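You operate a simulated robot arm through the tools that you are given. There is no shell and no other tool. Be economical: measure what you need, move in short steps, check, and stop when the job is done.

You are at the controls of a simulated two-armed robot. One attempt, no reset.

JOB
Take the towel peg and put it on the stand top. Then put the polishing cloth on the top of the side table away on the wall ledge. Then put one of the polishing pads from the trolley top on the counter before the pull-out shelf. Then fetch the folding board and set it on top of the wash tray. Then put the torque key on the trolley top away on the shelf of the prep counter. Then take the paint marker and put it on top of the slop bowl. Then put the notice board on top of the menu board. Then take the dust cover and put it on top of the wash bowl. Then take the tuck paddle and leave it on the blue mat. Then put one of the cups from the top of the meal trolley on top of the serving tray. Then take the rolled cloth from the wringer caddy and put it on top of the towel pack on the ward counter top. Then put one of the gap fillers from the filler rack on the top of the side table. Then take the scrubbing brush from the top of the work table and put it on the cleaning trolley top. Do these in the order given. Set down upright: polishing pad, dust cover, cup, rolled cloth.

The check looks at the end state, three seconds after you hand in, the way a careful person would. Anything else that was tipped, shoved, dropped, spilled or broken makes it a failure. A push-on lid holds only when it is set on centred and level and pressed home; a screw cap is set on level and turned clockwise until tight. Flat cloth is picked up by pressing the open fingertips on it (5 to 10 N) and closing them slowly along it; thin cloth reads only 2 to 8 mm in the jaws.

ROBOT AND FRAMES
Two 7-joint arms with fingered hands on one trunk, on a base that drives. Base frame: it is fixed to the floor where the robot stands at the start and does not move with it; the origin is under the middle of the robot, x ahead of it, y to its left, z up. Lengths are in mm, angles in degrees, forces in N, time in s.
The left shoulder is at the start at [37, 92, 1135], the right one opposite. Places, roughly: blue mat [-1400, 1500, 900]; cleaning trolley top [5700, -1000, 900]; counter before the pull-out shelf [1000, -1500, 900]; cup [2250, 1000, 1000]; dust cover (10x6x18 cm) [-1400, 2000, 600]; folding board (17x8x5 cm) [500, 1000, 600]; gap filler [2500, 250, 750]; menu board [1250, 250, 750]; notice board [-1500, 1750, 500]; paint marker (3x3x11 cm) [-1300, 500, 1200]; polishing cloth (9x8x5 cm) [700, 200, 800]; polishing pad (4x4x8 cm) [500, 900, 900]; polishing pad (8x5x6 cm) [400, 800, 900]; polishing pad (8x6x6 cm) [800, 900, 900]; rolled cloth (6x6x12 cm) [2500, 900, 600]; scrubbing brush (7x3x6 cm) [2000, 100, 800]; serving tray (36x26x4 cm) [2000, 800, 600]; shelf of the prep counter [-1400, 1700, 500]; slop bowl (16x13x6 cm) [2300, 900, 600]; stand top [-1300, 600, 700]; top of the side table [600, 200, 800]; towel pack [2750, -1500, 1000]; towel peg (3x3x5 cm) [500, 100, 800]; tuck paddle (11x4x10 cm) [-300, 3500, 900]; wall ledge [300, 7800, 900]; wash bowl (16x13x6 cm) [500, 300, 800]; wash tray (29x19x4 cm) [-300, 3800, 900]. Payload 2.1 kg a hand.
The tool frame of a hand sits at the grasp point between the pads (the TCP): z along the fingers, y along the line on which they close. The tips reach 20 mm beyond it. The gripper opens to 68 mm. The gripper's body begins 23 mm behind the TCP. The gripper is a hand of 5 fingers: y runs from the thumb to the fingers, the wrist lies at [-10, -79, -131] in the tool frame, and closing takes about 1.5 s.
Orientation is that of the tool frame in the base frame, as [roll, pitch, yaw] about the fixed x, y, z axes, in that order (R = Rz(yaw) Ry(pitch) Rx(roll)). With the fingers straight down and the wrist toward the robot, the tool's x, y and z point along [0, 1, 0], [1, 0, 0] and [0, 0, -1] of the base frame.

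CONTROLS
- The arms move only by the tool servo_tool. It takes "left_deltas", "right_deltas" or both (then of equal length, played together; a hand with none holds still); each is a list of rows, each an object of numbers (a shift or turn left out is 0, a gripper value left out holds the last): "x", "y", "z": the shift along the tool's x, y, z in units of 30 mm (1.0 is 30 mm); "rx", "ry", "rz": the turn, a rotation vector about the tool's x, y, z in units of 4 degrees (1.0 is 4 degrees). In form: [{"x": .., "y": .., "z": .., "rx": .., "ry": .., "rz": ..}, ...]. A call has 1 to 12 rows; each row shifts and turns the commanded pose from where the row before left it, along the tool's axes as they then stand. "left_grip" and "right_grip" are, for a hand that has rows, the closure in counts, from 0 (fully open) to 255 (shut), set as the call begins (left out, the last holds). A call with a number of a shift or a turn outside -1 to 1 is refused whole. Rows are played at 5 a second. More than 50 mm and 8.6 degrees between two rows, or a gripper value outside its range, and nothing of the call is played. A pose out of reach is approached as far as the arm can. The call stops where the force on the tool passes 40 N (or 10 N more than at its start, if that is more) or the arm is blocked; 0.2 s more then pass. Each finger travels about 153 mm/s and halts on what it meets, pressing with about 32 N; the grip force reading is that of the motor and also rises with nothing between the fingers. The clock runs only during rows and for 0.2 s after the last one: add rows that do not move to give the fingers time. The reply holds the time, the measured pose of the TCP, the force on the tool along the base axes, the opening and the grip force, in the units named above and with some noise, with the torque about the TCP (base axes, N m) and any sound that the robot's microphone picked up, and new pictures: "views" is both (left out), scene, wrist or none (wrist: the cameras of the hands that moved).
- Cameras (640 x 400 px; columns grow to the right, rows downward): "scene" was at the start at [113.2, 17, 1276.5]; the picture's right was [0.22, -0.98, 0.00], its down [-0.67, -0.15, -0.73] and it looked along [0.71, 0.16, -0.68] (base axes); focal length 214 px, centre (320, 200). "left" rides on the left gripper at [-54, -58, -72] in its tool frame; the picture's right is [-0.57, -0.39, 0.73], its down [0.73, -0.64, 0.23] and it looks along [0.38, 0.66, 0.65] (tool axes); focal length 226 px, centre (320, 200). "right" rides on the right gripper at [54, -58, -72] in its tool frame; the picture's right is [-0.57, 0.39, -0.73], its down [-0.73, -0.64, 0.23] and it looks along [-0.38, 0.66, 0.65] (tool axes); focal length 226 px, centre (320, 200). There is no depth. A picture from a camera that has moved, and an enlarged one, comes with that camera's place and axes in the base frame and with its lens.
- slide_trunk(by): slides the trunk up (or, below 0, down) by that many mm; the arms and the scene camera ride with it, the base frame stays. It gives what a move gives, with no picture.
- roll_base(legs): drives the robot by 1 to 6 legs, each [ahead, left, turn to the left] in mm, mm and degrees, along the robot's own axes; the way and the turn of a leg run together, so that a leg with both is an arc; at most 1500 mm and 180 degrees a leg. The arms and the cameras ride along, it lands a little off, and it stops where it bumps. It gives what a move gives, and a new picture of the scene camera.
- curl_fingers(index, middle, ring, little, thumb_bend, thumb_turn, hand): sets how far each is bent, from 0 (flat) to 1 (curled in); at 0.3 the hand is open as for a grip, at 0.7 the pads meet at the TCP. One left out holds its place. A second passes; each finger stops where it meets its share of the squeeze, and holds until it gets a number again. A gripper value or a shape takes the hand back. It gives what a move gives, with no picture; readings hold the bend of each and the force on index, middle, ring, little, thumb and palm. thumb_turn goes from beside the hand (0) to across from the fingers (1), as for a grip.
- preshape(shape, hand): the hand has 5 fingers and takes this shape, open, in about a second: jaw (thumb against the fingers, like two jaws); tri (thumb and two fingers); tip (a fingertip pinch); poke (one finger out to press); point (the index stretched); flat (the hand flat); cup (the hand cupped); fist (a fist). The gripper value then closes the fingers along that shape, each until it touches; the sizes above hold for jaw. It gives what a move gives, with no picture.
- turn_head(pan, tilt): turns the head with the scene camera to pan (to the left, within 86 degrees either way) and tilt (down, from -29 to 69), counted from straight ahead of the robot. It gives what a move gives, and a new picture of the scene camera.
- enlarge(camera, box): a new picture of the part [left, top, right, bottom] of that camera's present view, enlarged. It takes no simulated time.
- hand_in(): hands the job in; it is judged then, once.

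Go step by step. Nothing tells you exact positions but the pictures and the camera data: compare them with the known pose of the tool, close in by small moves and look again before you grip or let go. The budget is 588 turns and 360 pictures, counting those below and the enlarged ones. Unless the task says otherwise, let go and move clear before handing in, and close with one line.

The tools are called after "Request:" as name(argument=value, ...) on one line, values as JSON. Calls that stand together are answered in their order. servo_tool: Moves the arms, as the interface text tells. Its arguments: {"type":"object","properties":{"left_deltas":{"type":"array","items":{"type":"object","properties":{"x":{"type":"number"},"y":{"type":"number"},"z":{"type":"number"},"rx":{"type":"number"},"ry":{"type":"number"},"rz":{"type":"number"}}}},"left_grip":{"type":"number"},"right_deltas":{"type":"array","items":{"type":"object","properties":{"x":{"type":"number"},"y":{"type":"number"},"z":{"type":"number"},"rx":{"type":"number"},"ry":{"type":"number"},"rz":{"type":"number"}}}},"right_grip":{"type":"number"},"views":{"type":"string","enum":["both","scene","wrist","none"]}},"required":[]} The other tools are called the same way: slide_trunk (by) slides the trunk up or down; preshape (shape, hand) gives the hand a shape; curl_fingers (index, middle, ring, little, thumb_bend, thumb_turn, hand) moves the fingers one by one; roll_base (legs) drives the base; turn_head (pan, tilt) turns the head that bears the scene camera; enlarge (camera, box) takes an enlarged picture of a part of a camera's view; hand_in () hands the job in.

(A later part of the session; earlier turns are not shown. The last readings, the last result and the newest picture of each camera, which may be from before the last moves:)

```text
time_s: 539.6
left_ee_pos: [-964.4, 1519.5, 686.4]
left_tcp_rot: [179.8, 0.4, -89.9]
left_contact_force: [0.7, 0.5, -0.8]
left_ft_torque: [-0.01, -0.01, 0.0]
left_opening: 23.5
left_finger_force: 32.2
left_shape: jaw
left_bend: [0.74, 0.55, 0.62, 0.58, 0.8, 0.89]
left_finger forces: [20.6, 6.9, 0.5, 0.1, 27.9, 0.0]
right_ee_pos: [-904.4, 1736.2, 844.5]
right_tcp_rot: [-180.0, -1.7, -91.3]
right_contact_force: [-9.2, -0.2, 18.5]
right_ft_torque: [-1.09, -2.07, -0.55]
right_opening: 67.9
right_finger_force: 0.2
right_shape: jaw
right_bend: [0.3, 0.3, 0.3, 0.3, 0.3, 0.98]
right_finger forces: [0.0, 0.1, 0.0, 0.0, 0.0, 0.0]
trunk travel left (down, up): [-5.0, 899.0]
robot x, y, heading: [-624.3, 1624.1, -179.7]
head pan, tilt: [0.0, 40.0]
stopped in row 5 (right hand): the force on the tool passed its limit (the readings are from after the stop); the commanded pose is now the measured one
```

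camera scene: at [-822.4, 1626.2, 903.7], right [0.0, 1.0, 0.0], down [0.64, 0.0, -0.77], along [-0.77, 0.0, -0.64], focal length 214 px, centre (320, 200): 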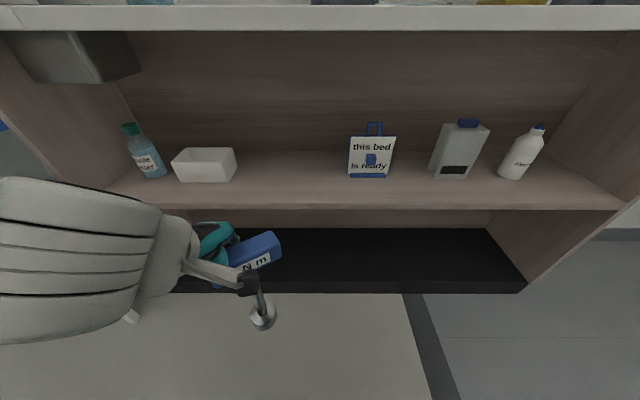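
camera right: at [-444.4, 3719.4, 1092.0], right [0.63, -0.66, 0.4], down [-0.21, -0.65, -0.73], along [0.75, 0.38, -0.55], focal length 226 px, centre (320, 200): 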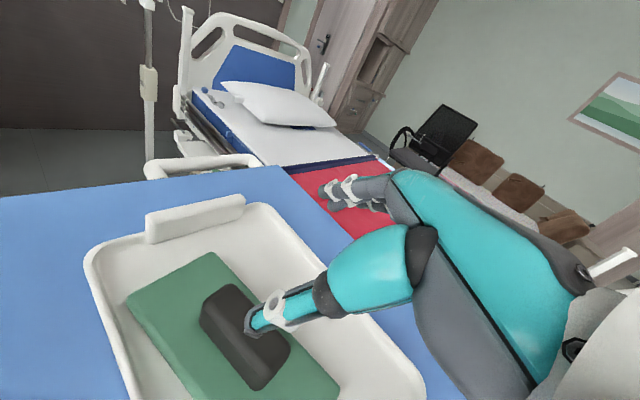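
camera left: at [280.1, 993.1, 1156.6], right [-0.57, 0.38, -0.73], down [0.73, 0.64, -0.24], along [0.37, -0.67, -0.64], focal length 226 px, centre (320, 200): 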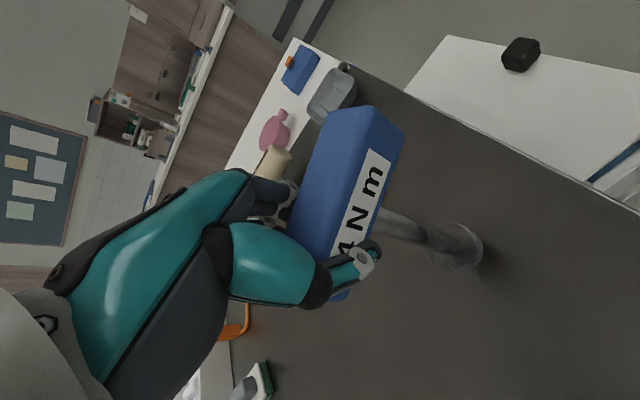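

It touched my own body, so I'll relieve that slightly and leave it there. It is now well clear of the counter.

Request:
servo_tool(right_deltas=[{"y": 0.4}, {}], views="none")

Request:
roll_base(legs=[[290, 0, 0]])

Request:
servo_tool(left_deltas=[{"y": 0.6}, {"y": 0.6}, {"y": 0.6}, {"y": 0.6}, {"y": 0.3}, {}], views="both")

```text
time_s: 540.2
left_ee_pos: [-963.9, 1518.7, 687.2]
left_tcp_rot: [179.7, 0.3, -89.9]
left_contact_force: [-0.1, -0.5, -1.4]
left_ft_torque: [-0.01, -0.02, 0.0]
left_opening: 23.4
left_finger_force: 32.0
left_shape: jaw
left_bend: [0.74, 0.55, 0.62, 0.58, 0.8, 0.89]
left_finger forces: [20.6, 7.0, 0.5, 0.0, 27.9, 0.1]
right_ee_pos: [-915.4, 1737.5, 842.6]
right_tcp_rot: [-179.9, -1.4, -91.2]
right_contact_force: [1.0, 0.2, 0.1]
right_ft_torque: [0.01, -0.03, 0.0]
right_opening: 67.4
right_finger_force: 0.1
right_shape: jaw
right_bend: [0.3, 0.3, 0.3, 0.3, 0.3, 0.98]
right_finger forces: [0.0, 0.0, 0.0, 0.0, 0.0, 0.0]
trunk travel left (down, up): [-5.0, 899.0]
robot x, y, heading: [-623.2, 1626.6, -179.5]
head pan, tilt: [0.0, 40.0]
```

```text
time_s: 542.2
left_ee_pos: [-1253.2, 1519.2, 687.4]
left_tcp_rot: [179.7, 0.3, -90.0]
left_contact_force: [-1.2, 0.4, -1.0]
left_ft_torque: [-0.01, 0.0, -0.02]
left_opening: 23.5
left_finger_force: 31.9
left_shape: jaw
left_bend: [0.74, 0.55, 0.62, 0.58, 0.8, 0.89]
left_finger forces: [20.7, 6.9, 0.4, 0.0, 28.0, 0.0]
right_ee_pos: [-1205.0, 1736.4, 843.1]
right_tcp_rot: [-180.0, -1.5, -91.1]
right_contact_force: [-0.4, -0.1, -1.1]
right_ft_torque: [0.01, -0.01, 0.01]
right_opening: 67.8
right_finger_force: 0.0
right_shape: jaw
right_bend: [0.3, 0.3, 0.3, 0.3, 0.3, 0.98]
right_finger forces: [0.0, 0.0, 0.1, 0.0, 0.0, 0.0]
trunk travel left (down, up): [-5.0, 899.0]
robot x, y, heading: [-916.6, 1627.4, -180.1]
head pan, tilt: [0.0, 40.0]
camera scene: at [-1111.4, 1626.0, 903.7], right [0.0, 1.0, 0.0], down [0.64, 0.0, -0.77], along [-0.77, 0.0, -0.64], focal length 214 px, centre (320, 200)
```

scene: 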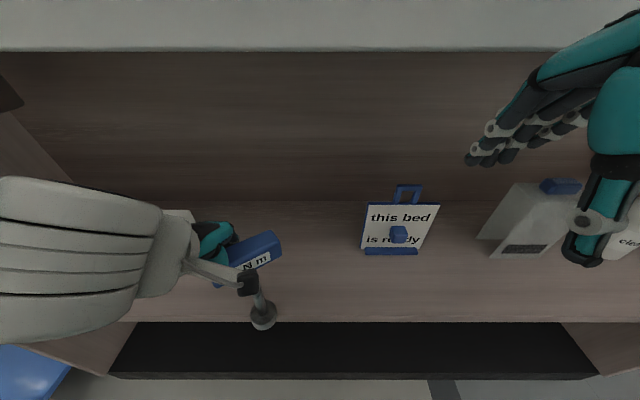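

```text
time_s: 543.6
left_ee_pos: [-1335.4, 1518.4, 686.9]
left_tcp_rot: [179.6, 0.2, -90.1]
left_contact_force: [-0.6, -0.9, -0.4]
left_ft_torque: [-0.04, -0.02, 0.0]
left_opening: 23.3
left_finger_force: 32.3
left_shape: jaw
left_bend: [0.74, 0.55, 0.62, 0.58, 0.79, 0.89]
left_finger forces: [20.8, 7.0, 0.3, 0.1, 28.2, 0.0]
right_ee_pos: [-1204.2, 1736.2, 843.4]
right_tcp_rot: [-179.9, -1.5, -91.2]
right_contact_force: [0.2, 0.3, 0.7]
right_ft_torque: [-0.02, 0.0, -0.02]
right_opening: 67.7
right_finger_force: 0.1
right_shape: jaw
right_bend: [0.3, 0.3, 0.3, 0.3, 0.3, 0.98]
right_finger forces: [0.1, 0.1, 0.1, 0.1, 0.1, 0.0]
trunk travel left (down, up): [-5.0, 899.0]
robot x, y, heading: [-912.6, 1625.1, -180.2]
head pan, tilt: [0.0, 40.0]
camera scene: at [-1111.5, 1626.0, 903.7], right [0.0, 1.0, 0.0], down [0.64, 0.0, -0.77], along [-0.77, 0.0, -0.64], focal length 214 px, centre (320, 200)
camera left: at [-1276.0, 1572.6, 759.2], right [0.38, 0.57, -0.73], down [0.64, -0.73, -0.24], along [-0.67, -0.37, -0.64], focal length 226 px, centre (320, 200)
```

scene: 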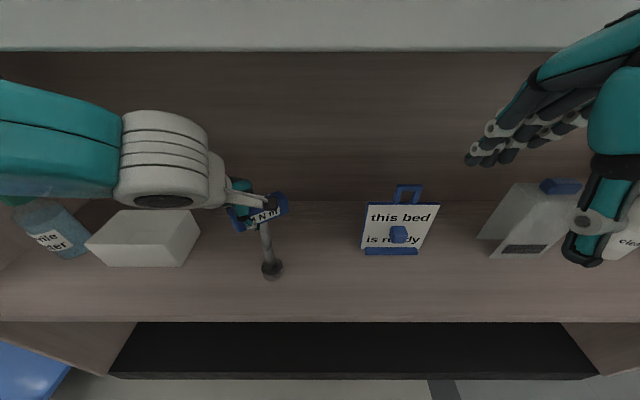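
left: 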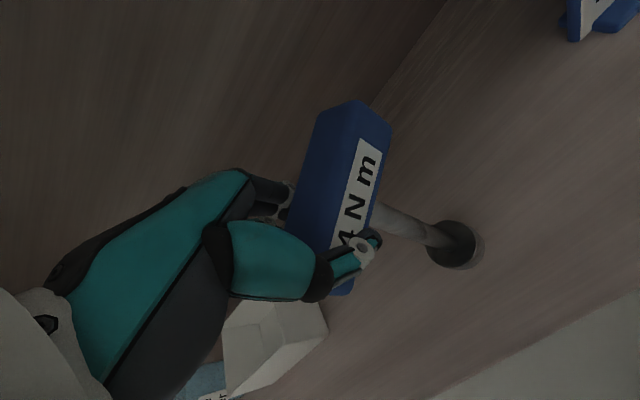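

The key is over the shelf. I'll lower it gently until it stands.

Request:
servo_tool(left_deltas=[{"z": 0.2}, {"z": 0.12}, {"z": 0.12}, {"z": 0.1}, {"z": 0.1}, {"z": 0.1}, {"z": 0.1}, {"z": 0.1}, {}], views="wrist")

```text
time_s: 545.1
left_ee_pos: [-1336.3, 1519.6, 669.1]
left_tcp_rot: [179.1, 0.6, -90.1]
left_contact_force: [4.4, -0.3, 24.6]
left_ft_torque: [0.4, 0.01, -0.02]
left_opening: 23.1
left_finger_force: 32.8
left_shape: jaw
left_bend: [0.76, 0.75, 0.72, 0.58, 0.81, 0.85]
left_finger forces: [27.1, 3.0, 0.1, 0.0, 26.0, 0.1]
right_ee_pos: [-1203.1, 1736.5, 843.1]
right_tcp_rot: [179.9, -1.6, -91.2]
right_contact_force: [-0.7, 0.3, 0.7]
right_ft_torque: [0.02, -0.01, 0.0]
right_opening: 67.8
right_finger_force: 0.1
right_shape: jaw
right_bend: [0.3, 0.3, 0.3, 0.3, 0.3, 0.98]
right_finger forces: [0.0, 0.0, 0.0, 0.0, 0.0, 0.0]
trunk travel left (down, up): [-5.0, 899.0]
robot x, y, heading: [-908.5, 1628.0, -180.0]
head pan, tilt: [0.0, 40.0]
stopped in row 7 (left hand): the force on the tool passed its limit (the readings are from after the stop); the commanded pose is now the measured one
camera left: at [-1275.3, 1573.2, 740.9], right [0.38, 0.57, -0.73], down [0.64, -0.73, -0.25], along [-0.67, -0.37, -0.64], focal length 226 px, centre (320, 200)
```

left: 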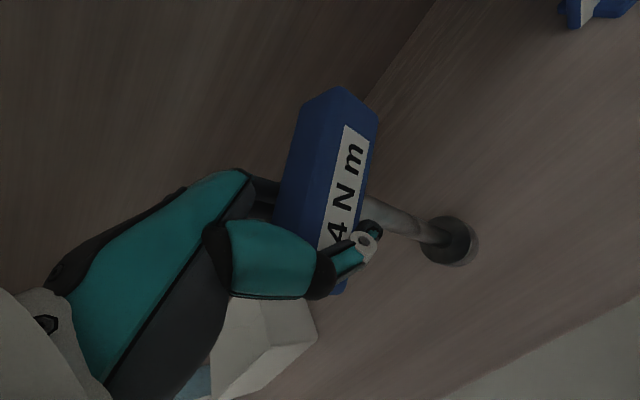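

The key seems tilted in my grip, its free end up. I'll raise it a little and measure the tilt before letting go.

Request:
servo_tool(left_deltas=[{"z": -0.7}, {}], views="none")

Request:
enlarge(camera="scene", box=[190, 170, 350, 300])

```text
time_s: 545.7
left_ee_pos: [-1334.3, 1518.3, 687.0]
left_tcp_rot: [179.4, 0.5, -90.0]
left_contact_force: [-0.8, 0.7, -0.7]
left_ft_torque: [0.01, 0.02, -0.02]
left_opening: 22.5
left_finger_force: 31.4
left_shape: jaw
left_bend: [0.75, 0.75, 0.72, 0.58, 0.81, 0.92]
left_finger forces: [20.5, 4.4, 0.1, 0.0, 25.9, 0.0]
right_ee_pos: [-1204.2, 1735.9, 843.1]
right_tcp_rot: [-179.8, -1.5, -91.2]
right_contact_force: [-0.6, 0.0, 0.2]
right_ft_torque: [0.0, 0.03, -0.01]
right_opening: 67.9
right_finger_force: 0.0
right_shape: jaw
right_bend: [0.3, 0.3, 0.3, 0.3, 0.3, 0.98]
right_finger forces: [0.1, 0.1, 0.1, 0.0, 0.0, 0.0]
trunk travel left (down, up): [-5.0, 899.0]
robot x, y, heading: [-913.6, 1627.9, -180.0]
head pan, tilt: [0.0, 40.0]
```

```text
3.08 times, centred on (270, 235) of scene
camera zoom: at [-1111.5, 1625.9, 903.6], right [0.0, 1.0, 0.0], down [0.64, 0.0, -0.77], along [-0.77, 0.0, -0.64], focal length 660 px, centre (474, 92)
```

zoom: 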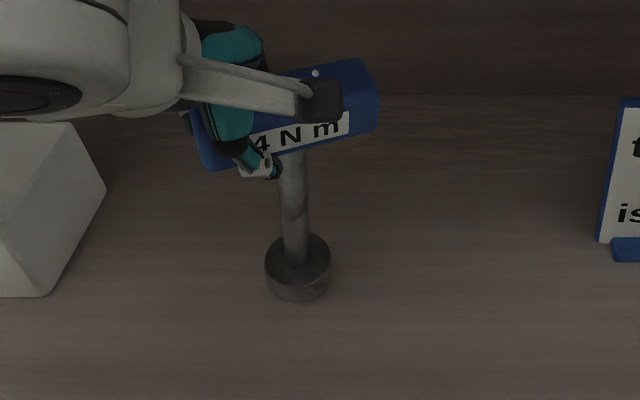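

The shaft leans about 8–10° at the bottom to the left. I'll rotate the hand 8° to bring it upright and lower again.

Request:
servo_tool(left_deltas=[{"ry": -1}, {"ry": -1}, {}], views="none")

Request:
enlarge(camera="scene", box=[190, 170, 350, 300])

Request:
enlarge(camera="left", box=[260, 60, 540, 300])

```text
time_s: 546.5
left_ee_pos: [-1336.7, 1518.3, 687.1]
left_tcp_rot: [179.4, 8.4, -90.1]
left_contact_force: [0.3, 0.3, -1.0]
left_ft_torque: [-0.03, -0.03, -0.02]
left_opening: 22.2
left_finger_force: 32.2
left_shape: jaw
left_bend: [0.75, 0.75, 0.72, 0.58, 0.81, 0.92]
left_finger forces: [20.8, 4.4, 0.1, 0.0, 25.8, 0.1]
right_ee_pos: [-1204.5, 1736.5, 842.5]
right_tcp_rot: [180.0, -1.5, -91.2]
right_contact_force: [0.3, 0.0, 0.3]
right_ft_torque: [-0.03, -0.03, -0.01]
right_opening: 67.8
right_finger_force: 0.1
right_shape: jaw
right_bend: [0.3, 0.3, 0.3, 0.3, 0.3, 0.98]
right_finger forces: [0.0, 0.1, 0.0, 0.0, 0.1, 0.0]
trunk travel left (down, up): [-5.0, 899.0]
robot x, y, heading: [-908.0, 1629.0, -180.2]
head pan, tilt: [0.0, 40.0]
```

```text
3.08 times, centred on (270, 235) of scene
camera zoom: at [-1111.4, 1625.9, 903.7], right [0.0, 1.0, 0.0], down [0.64, 0.0, -0.77], along [-0.77, 0.0, -0.64], focal length 660 px, centre (474, 92)
```

zoom: 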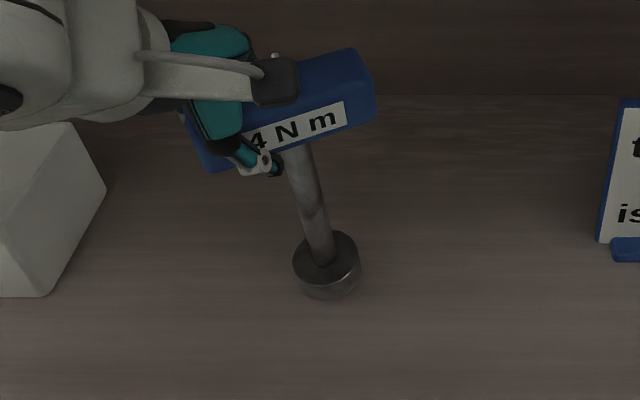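

```text
1.67 times, centred on (400, 180) of left
camera zoom: at [-1276.2, 1561.5, 766.7], right [0.38, 0.67, -0.64], down [0.64, -0.69, -0.34], along [-0.67, -0.28, -0.69], focal length 377 px, centre (187, 233)
```

zoom: 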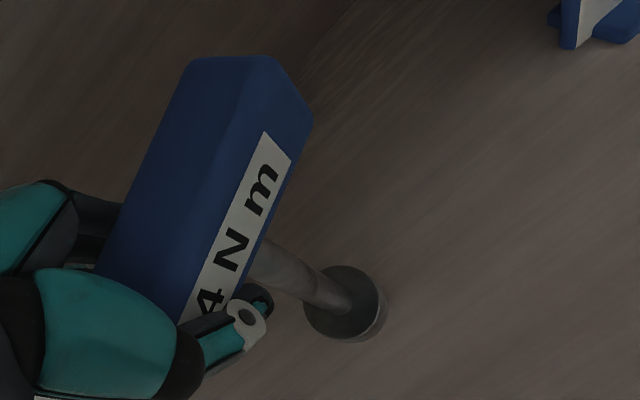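

The shaft is now within 2–3° of vertical. A touch back, then down to contact.

Request:
servo_tool(left_deltas=[{"ry": 0.4, "z": 0.2}, {"z": 0.1}, {"z": 0.1}, {"z": 0.08}, {"z": 0.08}, {"z": 0.06}, {"z": 0.06}, {}], views="wrist")

```text
time_s: 548.3
left_ee_pos: [-1334.9, 1520.9, 668.4]
left_tcp_rot: [179.5, 6.8, -90.1]
left_contact_force: [0.3, -0.5, -0.1]
left_ft_torque: [-0.01, -0.08, 0.0]
left_opening: 22.0
left_finger_force: 32.2
left_shape: jaw
left_bend: [0.75, 0.75, 0.72, 0.58, 0.81, 0.93]
left_finger forces: [20.9, 4.5, 0.1, 0.1, 25.5, 0.0]
right_ee_pos: [-1204.5, 1735.5, 843.3]
right_tcp_rot: [-180.0, -1.6, -91.2]
right_contact_force: [-0.5, 0.4, -0.1]
right_ft_torque: [0.0, -0.05, -0.01]
right_opening: 67.4
right_finger_force: 0.1
right_shape: jaw
right_bend: [0.3, 0.3, 0.3, 0.3, 0.3, 0.98]
right_finger forces: [0.0, 0.0, 0.0, 0.0, 0.0, 0.1]
trunk travel left (down, up): [-5.0, 899.0]
robot x, y, heading: [-912.4, 1626.8, -180.0]
head pan, tilt: [0.0, 40.0]
camera left: at [-1276.2, 1566.5, 745.6], right [0.38, 0.65, -0.66], down [0.64, -0.7, -0.32], along [-0.67, -0.3, -0.68], focal length 226 px, centre (320, 200)
```

left: 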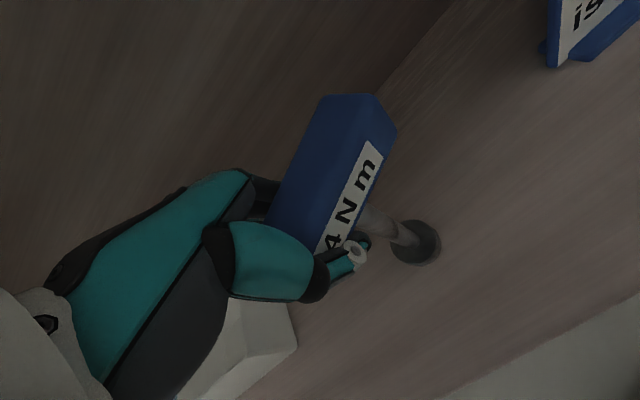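

Request:
servo_tool(left_deltas=[{"z": 0.06}, {"z": 0.06}, {"z": 0.06}, {"z": 0.06}, {"z": 0.06}, {"z": 0.06}, {}], views="none")

Request:
enlarge(camera="scene", box=[190, 170, 350, 300])

```text
time_s: 549.9
left_ee_pos: [-1335.0, 1524.1, 657.7]
left_tcp_rot: [179.2, 6.8, -90.1]
left_contact_force: [-0.5, -2.1, 26.2]
left_ft_torque: [0.13, 0.01, 0.06]
left_opening: 21.2
left_finger_force: 31.9
left_shape: jaw
left_bend: [0.78, 0.76, 0.72, 0.58, 0.88, 1.0]
left_finger forces: [24.7, 0.9, 0.1, 0.4, 25.5, 0.4]
right_ee_pos: [-1203.0, 1734.6, 843.4]
right_tcp_rot: [179.9, -1.4, -91.2]
right_contact_force: [0.5, -0.2, 0.0]
right_ft_torque: [0.0, 0.0, 0.02]
right_opening: 67.9
right_finger_force: 0.1
right_shape: jaw
right_bend: [0.3, 0.3, 0.3, 0.3, 0.3, 0.98]
right_finger forces: [0.1, 0.1, 0.1, 0.0, 0.0, 0.0]
trunk travel left (down, up): [-5.0, 899.0]
robot x, y, heading: [-913.2, 1626.0, -179.9]
head pan, tilt: [0.0, 40.0]
```

```text
3.08 times, centred on (270, 235) of scene
camera zoom: at [-1110.1, 1626.1, 904.2], right [0.0, 1.0, 0.0], down [0.64, 0.0, -0.77], along [-0.77, 0.0, -0.64], focal length 660 px, centre (474, 92)
```

zoom: 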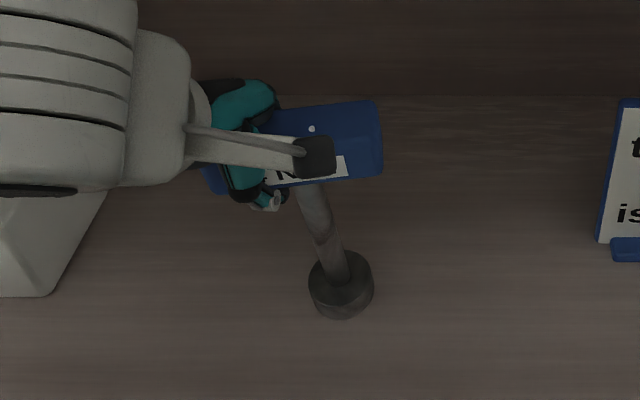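

Pressing has tipped it the other way by about 8°. I'll ease up, rotate 5° back, and set it down more softly.

Request:
servo_tool(left_deltas=[{"z": -0.25}, {"ry": 0.7}, {"ry": 0.6}, {}], views="none")

Request:
enlarge(camera="scene", box=[190, 170, 350, 300])

```text
time_s: 550.9
left_ee_pos: [-1335.6, 1521.7, 663.6]
left_tcp_rot: [179.5, 1.4, -90.0]
left_contact_force: [-0.3, 0.1, -0.7]
left_ft_torque: [-0.03, 0.0, -0.01]
left_opening: 20.8
left_finger_force: 32.4
left_shape: jaw
left_bend: [0.77, 0.76, 0.62, 0.58, 0.86, 1.0]
left_finger forces: [23.7, 2.1, 1.3, 0.4, 31.1, 0.1]
right_ee_pos: [-1204.6, 1737.1, 843.8]
right_tcp_rot: [-179.9, -1.5, -91.2]
right_contact_force: [0.3, 0.5, 0.0]
right_ft_torque: [0.01, -0.01, 0.01]
right_opening: 67.8
right_finger_force: 0.1
right_shape: jaw
right_bend: [0.3, 0.3, 0.3, 0.3, 0.3, 0.98]
right_finger forces: [0.0, 0.0, 0.0, 0.0, 0.1, 0.1]
trunk travel left (down, up): [-5.0, 899.0]
robot x, y, heading: [-914.7, 1626.8, -180.2]
head pan, tilt: [0.0, 40.0]
```

```text
3.08 times, centred on (270, 235) of scene
camera zoom: at [-1111.4, 1626.0, 903.7], right [0.0, 1.0, 0.0], down [0.64, 0.0, -0.77], along [-0.77, 0.0, -0.64], focal length 660 px, centre (474, 92)
```

zoom: 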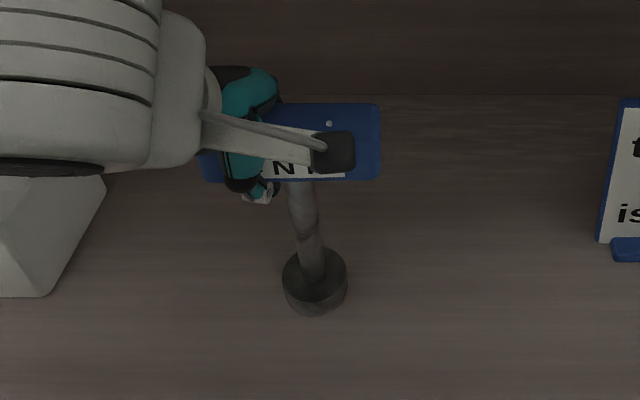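

Upright now, and the grip level. I'll lower in 2 mm steps.

Request:
servo_tool(left_deltas=[{"z": 0.06}, {"z": 0.05}, {}], views="none")

```text
time_s: 551.7
left_ee_pos: [-1335.5, 1521.8, 660.9]
left_tcp_rot: [179.5, 1.6, -90.1]
left_contact_force: [-0.2, 0.4, -0.4]
left_ft_torque: [0.0, -0.01, 0.02]
left_opening: 20.5
left_finger_force: 32.4
left_shape: jaw
left_bend: [0.77, 0.76, 0.62, 0.58, 0.86, 1.0]
left_finger forces: [23.6, 2.1, 1.2, 0.4, 30.9, 0.1]
right_ee_pos: [-1205.1, 1737.5, 843.2]
right_tcp_rot: [180.0, -1.5, -91.2]
right_contact_force: [0.0, -0.1, 0.4]
right_ft_torque: [0.05, 0.0, 0.01]
right_opening: 67.8
right_finger_force: 0.0
right_shape: jaw
right_bend: [0.3, 0.3, 0.3, 0.3, 0.3, 0.98]
right_finger forces: [0.0, 0.0, 0.0, 0.0, 0.0, 0.1]
trunk travel left (down, up): [-5.0, 899.0]
robot x, y, heading: [-911.4, 1624.6, -180.0]
head pan, tilt: [0.0, 40.0]
```

Request:
servo_tool(left_deltas=[{"z": 0.05}, {"z": 0.05}, {}], views="none")

```text
time_s: 552.5
left_ee_pos: [-1334.5, 1523.1, 659.3]
left_tcp_rot: [179.2, 1.6, -90.1]
left_contact_force: [-0.3, -2.7, 21.5]
left_ft_torque: [-0.02, 0.01, 0.03]
left_opening: 20.5
left_finger_force: 32.6
left_shape: jaw
left_bend: [0.78, 0.76, 0.73, 0.58, 0.87, 1.0]
left_finger forces: [24.5, 0.9, 1.2, 0.3, 26.9, 2.5]
right_ee_pos: [-1204.3, 1736.0, 843.8]
right_tcp_rot: [180.0, -1.5, -91.2]
right_contact_force: [-0.4, 0.0, -0.1]
right_ft_torque: [-0.02, -0.02, 0.03]
right_opening: 67.9
right_finger_force: 0.0
right_shape: jaw
right_bend: [0.3, 0.3, 0.3, 0.3, 0.3, 0.98]
right_finger forces: [0.1, 0.0, 0.1, 0.0, 0.0, 0.0]
trunk travel left (down, up): [-5.0, 899.0]
robot x, y, heading: [-911.4, 1626.9, -180.0]
head pan, tilt: [0.0, 40.0]
```

Contact. I'll ease off 1 mm and open gently.

Request:
servo_tool(left_deltas=[{"z": -0.04}, {}], views="none")

Request:
servo_tool(left_deltas=[{}, {}, {}, {}], left_grip=130, views="none")

Request:
servo_tool(left_deltas=[{}, {}, {}, {}, {}], left_grip=0, views="both")

```text
time_s: 553.1
left_ee_pos: [-1335.3, 1522.7, 658.9]
left_tcp_rot: [179.3, 1.7, -90.1]
left_contact_force: [0.2, -2.0, 15.7]
left_ft_torque: [0.05, 0.02, 0.03]
left_opening: 20.7
left_finger_force: 31.9
left_shape: jaw
left_bend: [0.78, 0.76, 0.73, 0.58, 0.87, 1.0]
left_finger forces: [23.8, 1.1, 1.2, 0.3, 28.0, 1.6]
right_ee_pos: [-1203.9, 1737.1, 843.1]
right_tcp_rot: [-180.0, -1.5, -91.1]
right_contact_force: [0.3, -0.6, -0.6]
right_ft_torque: [0.05, 0.01, 0.03]
right_opening: 67.4
right_finger_force: 0.1
right_shape: jaw
right_bend: [0.3, 0.3, 0.3, 0.3, 0.3, 0.98]
right_finger forces: [0.1, 0.0, 0.1, 0.1, 0.0, 0.1]
trunk travel left (down, up): [-5.0, 899.0]
robot x, y, heading: [-909.4, 1625.5, -180.1]
head pan, tilt: [0.0, 40.0]
```

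```text
time_s: 554.1
left_ee_pos: [-1336.8, 1520.7, 658.6]
left_tcp_rot: [179.5, 1.7, -89.9]
left_contact_force: [0.6, -0.6, 4.3]
left_ft_torque: [-0.04, 0.05, 0.01]
left_opening: 32.8
left_finger_force: 0.1
left_shape: jaw
left_bend: [0.74, 0.45, 0.42, 0.41, 0.71, 1.0]
left_finger forces: [1.2, 0.1, 0.1, 0.0, 0.3, 2.9]
right_ee_pos: [-1204.2, 1735.5, 843.1]
right_tcp_rot: [-179.9, -1.5, -91.2]
right_contact_force: [0.0, -0.7, -0.3]
right_ft_torque: [0.01, -0.03, -0.02]
right_opening: 67.6
right_finger_force: 0.0
right_shape: jaw
right_bend: [0.3, 0.3, 0.3, 0.3, 0.3, 0.98]
right_finger forces: [0.0, 0.1, 0.0, 0.0, 0.0, 0.0]
trunk travel left (down, up): [-5.0, 899.0]
robot x, y, heading: [-909.6, 1626.6, -179.9]
head pan, tilt: [0.0, 40.0]
```

```text
time_s: 555.3
left_ee_pos: [-1335.3, 1522.3, 659.3]
left_tcp_rot: [179.5, 1.6, -90.0]
left_contact_force: [-0.3, -1.6, 3.3]
left_ft_torque: [-0.04, 0.04, 0.03]
left_opening: 67.9
left_finger_force: 0.0
left_shape: jaw
left_bend: [0.3, 0.3, 0.3, 0.3, 0.3, 0.98]
left_finger forces: [0.9, 0.1, 0.0, 0.0, 0.0, 2.1]
right_ee_pos: [-1203.9, 1735.8, 843.0]
right_tcp_rot: [179.9, -1.5, -91.2]
right_contact_force: [0.1, -0.6, -0.1]
right_ft_torque: [0.01, 0.03, 0.0]
right_opening: 67.6
right_finger_force: 0.0
right_shape: jaw
right_bend: [0.3, 0.3, 0.3, 0.3, 0.3, 0.98]
right_finger forces: [0.0, 0.0, 0.0, 0.1, 0.0, 0.0]
trunk travel left (down, up): [-5.0, 899.0]
robot x, y, heading: [-910.4, 1625.1, -180.4]
head pan, tilt: [0.0, 40.0]
camera scene: at [-1111.2, 1626.0, 903.8], right [0.0, 1.0, 0.0], down [0.64, 0.0, -0.77], along [-0.77, 0.0, -0.64], focal length 214 px, centre (320, 200)
camera left: at [-1276.2, 1574.2, 732.5], right [0.38, 0.59, -0.72], down [0.64, -0.73, -0.26], along [-0.67, -0.36, -0.65], focal length 226 px, centre (320, 200)
```

scene: 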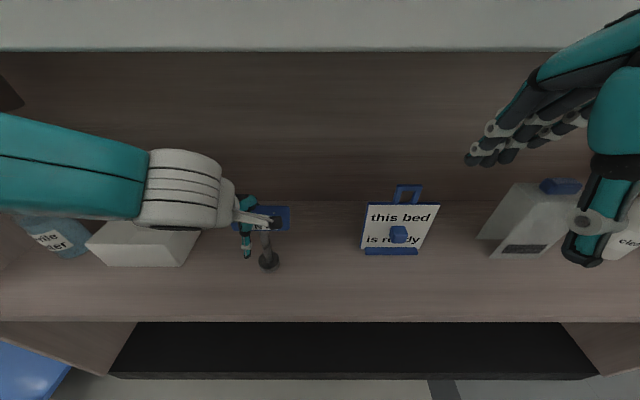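
left: 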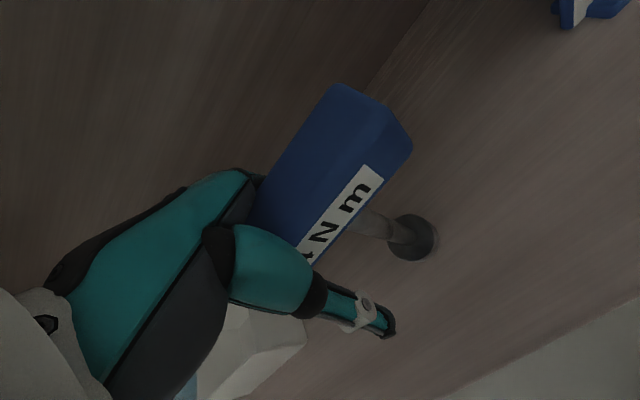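

The key stands. I'll rise straight off it, then back out.

Request:
servo_tool(left_deltas=[{"z": -0.15}, {"z": -0.3}, {"z": -0.6}, {"z": -0.5}, {}], views="both")

```text
time_s: 556.5
left_ee_pos: [-1334.1, 1520.6, 706.9]
left_tcp_rot: [179.5, 1.6, -90.0]
left_contact_force: [0.0, 0.2, 0.7]
left_ft_torque: [0.01, -0.03, 0.03]
left_opening: 68.0
left_finger_force: 0.2
left_shape: jaw
left_bend: [0.3, 0.3, 0.3, 0.3, 0.3, 0.98]
left_finger forces: [0.0, 0.1, 0.0, 0.0, 0.1, 0.0]
right_ee_pos: [-1204.7, 1735.1, 843.9]
right_tcp_rot: [-179.9, -1.5, -91.1]
right_contact_force: [0.8, 0.1, -0.8]
right_ft_torque: [-0.03, 0.02, 0.01]
right_opening: 67.5
right_finger_force: 0.1
right_shape: jaw
right_bend: [0.3, 0.3, 0.3, 0.3, 0.3, 0.98]
right_finger forces: [0.0, 0.0, 0.0, 0.0, 0.0, 0.1]
trunk travel left (down, up): [-5.0, 899.0]
robot x, y, heading: [-916.4, 1625.1, -180.1]
head pan, tilt: [0.0, 40.0]
camera scene: at [-1111.4, 1626.0, 903.7], right [0.0, 1.0, 0.0], down [0.64, 0.0, -0.77], along [-0.77, 0.0, -0.64], focal length 214 px, centre (320, 200)
camera left: at [-1275.9, 1572.9, 779.4], right [0.38, 0.59, -0.72], down [0.64, -0.73, -0.26], along [-0.67, -0.36, -0.65], focal length 226 px, centre (320, 200)
```

scene: 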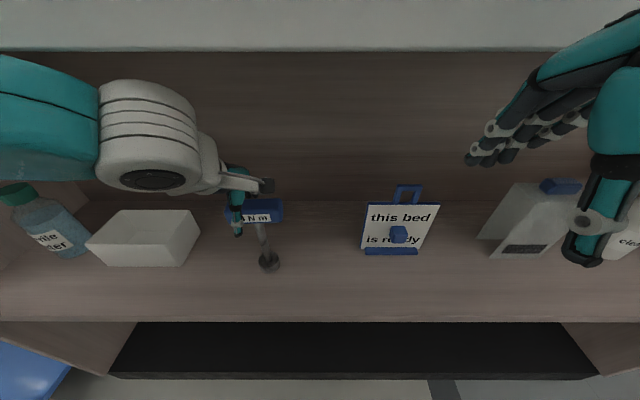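
left: 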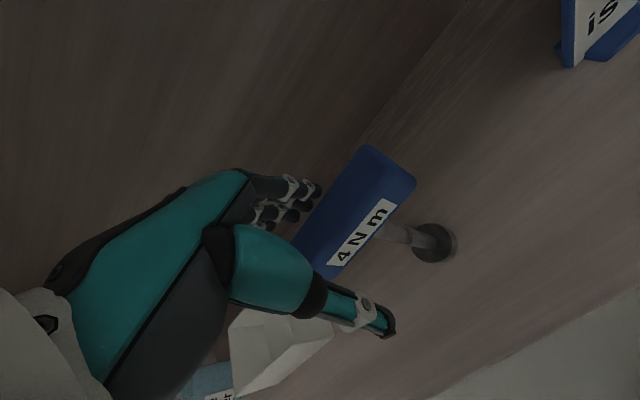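

Task 5 done: the key stands on the shelf. I'll back out and go for the paint marker on the upper shelf near [-1300, 500, 1200].

Request:
servo_tool(left_deltas=[{"z": -0.3}, {"y": -0.8}, {"y": -0.8}, {"y": -0.8}, {"y": -0.5}, {}], views="none")

Request:
roll_base(legs=[[-300, 0, 0]])

Request:
slide_trunk(by=400)

Request:
roll_base(legs=[[0, 1070, 0]])

Request:
turn_head(pan=0, tilt=15)

```text
time_s: 557.9
left_ee_pos: [-1248.1, 1519.2, 714.6]
left_tcp_rot: [179.5, 1.5, -89.9]
left_contact_force: [-0.3, -0.2, -0.5]
left_ft_torque: [0.02, -0.01, 0.01]
left_opening: 68.2
left_finger_force: 0.1
left_shape: jaw
left_bend: [0.3, 0.3, 0.3, 0.3, 0.3, 0.98]
left_finger forces: [0.1, 0.0, 0.1, 0.0, 0.0, 0.1]
right_ee_pos: [-1204.0, 1736.3, 843.1]
right_tcp_rot: [179.9, -1.5, -91.2]
right_contact_force: [-0.6, 0.2, -1.0]
right_ft_torque: [0.02, 0.02, 0.01]
right_opening: 67.6
right_finger_force: 0.0
right_shape: jaw
right_bend: [0.3, 0.3, 0.3, 0.3, 0.3, 0.98]
right_finger forces: [0.0, 0.1, 0.1, 0.0, 0.0, 0.1]
trunk travel left (down, up): [-5.0, 899.0]
robot x, y, heading: [-912.6, 1629.7, -180.0]
head pan, tilt: [0.0, 40.0]
```

```text
time_s: 559.9
left_ee_pos: [-944.6, 1520.5, 714.2]
left_tcp_rot: [179.5, 1.6, -89.8]
left_contact_force: [-0.5, 0.8, -0.3]
left_ft_torque: [0.01, 0.02, 0.0]
left_opening: 67.9
left_finger_force: 0.0
left_shape: jaw
left_bend: [0.3, 0.3, 0.3, 0.3, 0.3, 0.98]
left_finger forces: [0.0, 0.0, 0.1, 0.0, 0.0, 0.0]
right_ee_pos: [-902.3, 1736.0, 843.2]
right_tcp_rot: [-179.9, -1.5, -90.9]
right_contact_force: [-0.2, -0.2, -0.4]
right_ft_torque: [0.02, 0.0, -0.02]
right_opening: 67.7
right_finger_force: 0.1
right_shape: jaw
right_bend: [0.3, 0.3, 0.3, 0.3, 0.3, 0.98]
right_finger forces: [0.0, 0.0, 0.0, 0.0, 0.0, 0.1]
trunk travel left (down, up): [-5.0, 899.0]
robot x, y, heading: [-610.0, 1627.8, -179.7]
head pan, tilt: [0.0, 40.0]
camera scene: at [-809.3, 1626.1, 903.7], right [0.0, 1.0, 0.0], down [0.64, 0.0, -0.77], along [-0.77, 0.0, -0.64], focal length 214 px, centre (320, 200)
```

scene: 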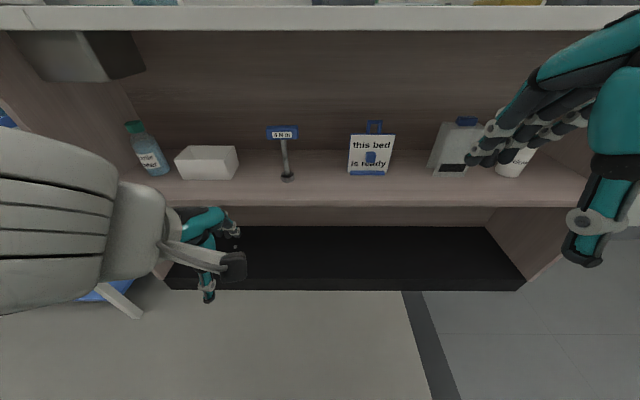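

```text
time_s: 563.7
left_ee_pos: [-944.9, 1520.6, 1114.2]
left_tcp_rot: [179.4, 1.5, -89.8]
left_contact_force: [-0.4, -0.2, -0.9]
left_ft_torque: [-0.01, -0.01, -0.02]
left_opening: 68.0
left_finger_force: 0.1
left_shape: jaw
left_bend: [0.3, 0.3, 0.3, 0.3, 0.3, 0.98]
left_finger forces: [0.0, 0.0, 0.0, 0.1, 0.1, 0.1]
right_ee_pos: [-902.8, 1736.3, 1243.0]
right_tcp_rot: [-180.0, -1.5, -91.0]
right_contact_force: [0.1, 0.3, 0.5]
right_ft_torque: [-0.02, 0.0, -0.03]
right_opening: 67.6
right_finger_force: 0.0
right_shape: jaw
right_bend: [0.3, 0.3, 0.3, 0.3, 0.3, 0.98]
right_finger forces: [0.0, 0.0, 0.0, 0.0, 0.0, 0.0]
trunk travel left (down, up): [-405.0, 499.0]
robot x, y, heading: [-612.2, 1625.1, -179.8]
head pan, tilt: [0.0, 40.0]
```

```text
time_s: 569.2
left_ee_pos: [-941.1, 450.6, 1115.4]
left_tcp_rot: [179.5, 1.7, -89.7]
left_contact_force: [0.4, 0.3, 0.1]
left_ft_torque: [-0.02, 0.02, 0.04]
left_opening: 68.1
left_finger_force: 0.1
left_shape: jaw
left_bend: [0.3, 0.3, 0.3, 0.3, 0.3, 0.98]
left_finger forces: [0.0, 0.0, 0.1, 0.1, 0.0, 0.1]
right_ee_pos: [-898.6, 666.4, 1242.3]
right_tcp_rot: [180.0, -1.5, -91.0]
right_contact_force: [-0.1, 0.0, 0.0]
right_ft_torque: [0.03, 0.01, 0.02]
right_opening: 67.5
right_finger_force: 0.0
right_shape: jaw
right_bend: [0.3, 0.3, 0.3, 0.3, 0.3, 0.98]
right_finger forces: [0.0, 0.0, 0.0, 0.0, 0.0, 0.1]
trunk travel left (down, up): [-405.0, 499.0]
robot x, y, heading: [-607.6, 558.0, -179.8]
head pan, tilt: [0.0, 40.0]
camera scene: at [-721.2, 556.8, 1311.2], right [-0.01, 1.0, 0.0], down [0.64, 0.0, -0.77], along [-0.77, 0.0, -0.64], focal length 214 px, centre (320, 200)
```

scene: 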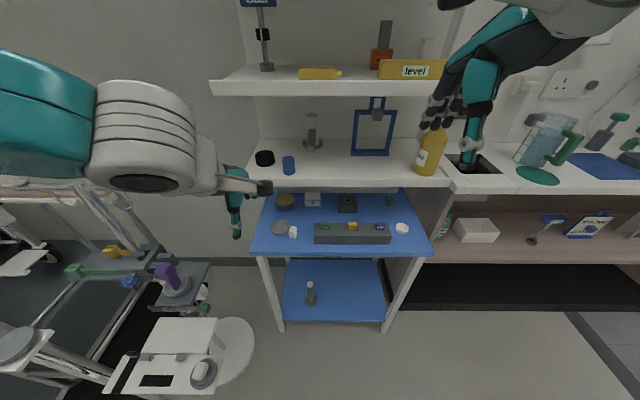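

```text
time_s: 570.1
left_ee_pos: [-941.5, 450.6, 1113.5]
left_tcp_rot: [179.6, 1.7, -89.8]
left_contact_force: [0.0, -0.4, -1.3]
left_ft_torque: [0.03, 0.0, -0.03]
left_opening: 68.1
left_finger_force: 0.1
left_shape: jaw
left_bend: [0.3, 0.3, 0.3, 0.3, 0.3, 0.98]
left_finger forces: [0.0, 0.0, 0.1, 0.0, 0.0, 0.0]
right_ee_pos: [-897.9, 666.4, 1243.3]
right_tcp_rot: [-180.0, -1.5, -90.9]
right_contact_force: [0.3, -0.4, 0.3]
right_ft_torque: [-0.03, -0.04, -0.02]
right_opening: 67.3
right_finger_force: 0.1
right_shape: jaw
right_bend: [0.3, 0.3, 0.3, 0.3, 0.3, 0.98]
right_finger forces: [0.0, 0.1, 0.0, 0.1, 0.0, 0.0]
trunk travel left (down, up): [-405.0, 499.0]
robot x, y, heading: [-607.2, 558.8, -179.5]
head pan, tilt: [0.0, 15.0]
camera scene: at [-729.6, 556.9, 1350.6], right [-0.01, 1.0, 0.0], down [0.26, 0.0, -0.97], along [-0.97, 0.0, -0.26], focal length 214 px, centre (320, 200)
```

scene: 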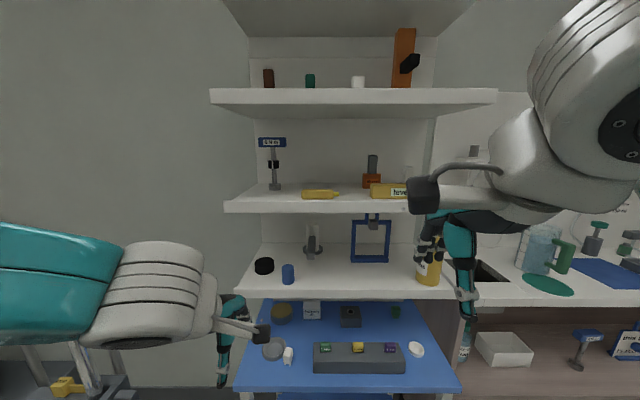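

On the shelf at z ≈ 1190 lies a yellow marker near [-1360, 557]. I'll zoom in to be sure.

Request:
enlarge(camera="scene", box=[220, 120, 440, 230])

```text
2.91 times, centred on (330, 175) of scene
camera zoom: at [-729.6, 556.9, 1350.6], right [-0.01, 1.0, 0.0], down [0.26, 0.0, -0.97], along [-0.97, 0.0, -0.26], focal length 624 px, centre (291, 273)
```

zoom: 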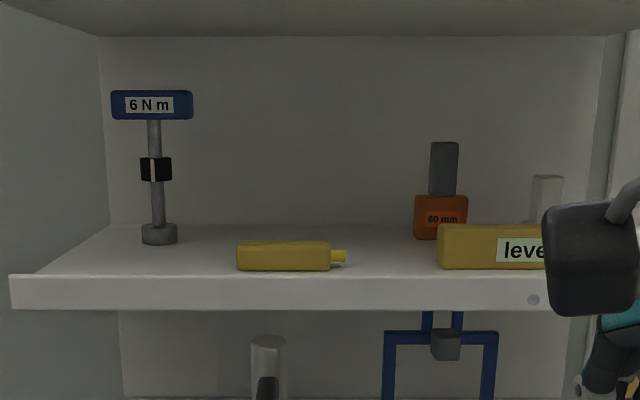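

That's the paint marker, lying along y. I'll raise the trunk and move in so the left hand is in front of it.

Request:
slide_trunk(by=150)

Request:
roll_base(legs=[[0, -105, -0.3], [270, 0, 0]])

Request:
servo_tool(left_deltas=[{"y": 0.5}, {"y": 0.5}, {}], views="both")

```text
time_s: 571.9
left_ee_pos: [-941.2, 451.1, 1263.4]
left_tcp_rot: [179.5, 1.6, -89.7]
left_contact_force: [0.7, 0.0, -0.1]
left_ft_torque: [0.0, -0.02, 0.0]
left_opening: 68.1
left_finger_force: 0.1
left_shape: jaw
left_bend: [0.3, 0.3, 0.3, 0.3, 0.3, 0.98]
left_finger forces: [0.1, 0.0, 0.1, 0.0, 0.1, 0.1]
right_ee_pos: [-897.4, 666.0, 1394.6]
right_tcp_rot: [-180.0, -1.5, -90.9]
right_contact_force: [0.0, -0.2, 0.4]
right_ft_torque: [-0.02, 0.04, -0.03]
right_opening: 67.9
right_finger_force: 0.1
right_shape: jaw
right_bend: [0.3, 0.3, 0.3, 0.3, 0.3, 0.98]
right_finger forces: [0.1, 0.0, 0.0, 0.0, 0.0, 0.0]
trunk travel left (down, up): [-555.0, 349.0]
robot x, y, heading: [-605.0, 564.9, -179.5]
head pan, tilt: [0.0, 15.0]
```

```text
time_s: 574.6
left_ee_pos: [-1215.9, 556.9, 1263.2]
left_tcp_rot: [179.5, 1.6, -90.0]
left_contact_force: [-0.1, -0.4, -0.6]
left_ft_torque: [0.0, 0.02, -0.02]
left_opening: 67.7
left_finger_force: 0.2
left_shape: jaw
left_bend: [0.3, 0.3, 0.3, 0.3, 0.3, 0.98]
left_finger forces: [0.0, 0.1, 0.1, 0.1, 0.0, 0.0]
right_ee_pos: [-1172.3, 771.3, 1392.4]
right_tcp_rot: [-180.0, -1.5, -91.2]
right_contact_force: [0.5, 1.5, -0.5]
right_ft_torque: [-0.01, 0.01, 0.03]
right_opening: 67.9
right_finger_force: 0.0
right_shape: jaw
right_bend: [0.3, 0.3, 0.3, 0.3, 0.3, 0.98]
right_finger forces: [0.0, 0.0, 0.0, 0.2, 0.0, 0.0]
trunk travel left (down, up): [-555.0, 349.0]
robot x, y, heading: [-881.7, 662.9, -179.8]
head pan, tilt: [0.0, 15.0]
camera scene: at [-991.3, 661.9, 1501.2], right [0.0, 1.0, 0.0], down [0.26, 0.0, -0.97], along [-0.97, 0.0, -0.26], focal length 214 px, centre (320, 200)
```

scene: 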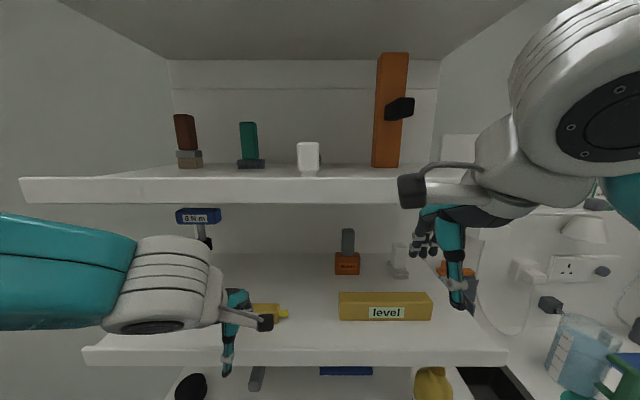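

```text
time_s: 575.4
left_ee_pos: [-1246.1, 555.4, 1263.6]
left_tcp_rot: [179.6, 1.6, -90.0]
left_contact_force: [-0.3, 0.6, 0.4]
left_ft_torque: [-0.03, -0.01, 0.01]
left_opening: 68.1
left_finger_force: 0.0
left_shape: jaw
left_bend: [0.3, 0.3, 0.3, 0.3, 0.3, 0.98]
left_finger forces: [0.0, 0.1, 0.1, 0.0, 0.1, 0.0]
right_ee_pos: [-1171.4, 771.6, 1393.0]
right_tcp_rot: [-180.0, -1.6, -91.2]
right_contact_force: [1.1, -0.3, 0.0]
right_ft_torque: [-0.01, -0.03, -0.01]
right_opening: 67.8
right_finger_force: 0.0
right_shape: jaw
right_bend: [0.3, 0.3, 0.3, 0.3, 0.3, 0.98]
right_finger forces: [0.1, 0.0, 0.0, 0.0, 0.1, 0.0]
trunk travel left (down, up): [-555.0, 349.0]
robot x, y, heading: [-876.9, 664.7, -179.8]
head pan, tilt: [0.0, 15.0]
camera scene: at [-990.4, 661.8, 1501.3], right [0.0, 1.0, 0.0], down [0.26, 0.0, -0.97], along [-0.97, 0.0, -0.26], focal length 214 px, centre (320, 200)
camera left: at [-1185.6, 608.1, 1337.7], right [0.38, 0.59, -0.72], down [0.64, -0.73, -0.26], along [-0.67, -0.36, -0.65], focal length 226 px, centre (320, 200)
```

scene: 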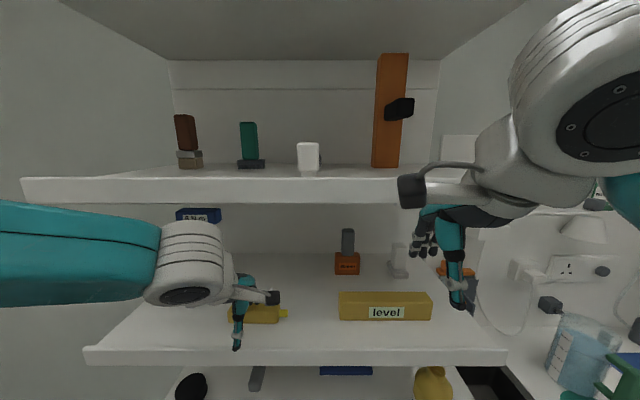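
left: 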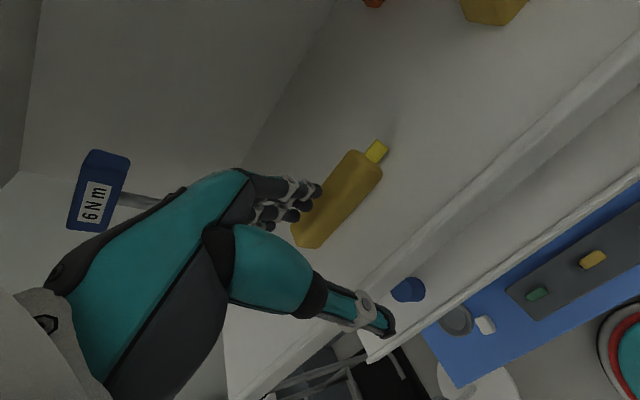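

The marker's centre is at [-1298, 548, 1212]. I'll move over it and come down around it.

Request:
servo_tool(left_deltas=[{"y": 0.85, "x": 0.17, "ry": 0.4}, {"y": 0.87}, {"z": 0.6}, {"z": 0.6}, {"z": 0.2}, {}], views="wrist")

```text
time_s: 576.8
left_ee_pos: [-1297.3, 552.5, 1222.3]
left_tcp_rot: [179.5, 0.0, -90.1]
left_contact_force: [-0.3, 0.0, -1.1]
left_ft_torque: [0.01, -0.03, 0.03]
left_opening: 68.0
left_finger_force: 0.1
left_shape: jaw
left_bend: [0.3, 0.3, 0.3, 0.3, 0.3, 0.98]
left_finger forces: [0.0, 0.0, 0.0, 0.0, 0.0, 0.1]
right_ee_pos: [-1169.9, 772.7, 1393.2]
right_tcp_rot: [180.0, -1.4, -91.1]
right_contact_force: [-0.3, 0.0, -0.1]
right_ft_torque: [-0.02, -0.01, 0.01]
right_opening: 67.7
right_finger_force: 0.1
right_shape: jaw
right_bend: [0.3, 0.3, 0.3, 0.3, 0.3, 0.98]
right_finger forces: [0.0, 0.0, 0.1, 0.1, 0.1, 0.0]
trunk travel left (down, up): [-555.0, 349.0]
robot x, y, heading: [-880.9, 662.3, -180.0]
head pan, tilt: [0.0, 15.0]
camera left: at [-1237.4, 604.8, 1294.1], right [0.38, 0.57, -0.73], down [0.64, -0.73, -0.24], along [-0.67, -0.38, -0.64], focal length 226 px, centre (320, 200)
```

left: 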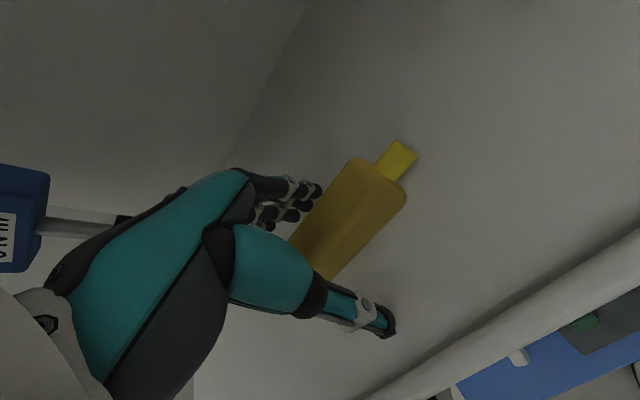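

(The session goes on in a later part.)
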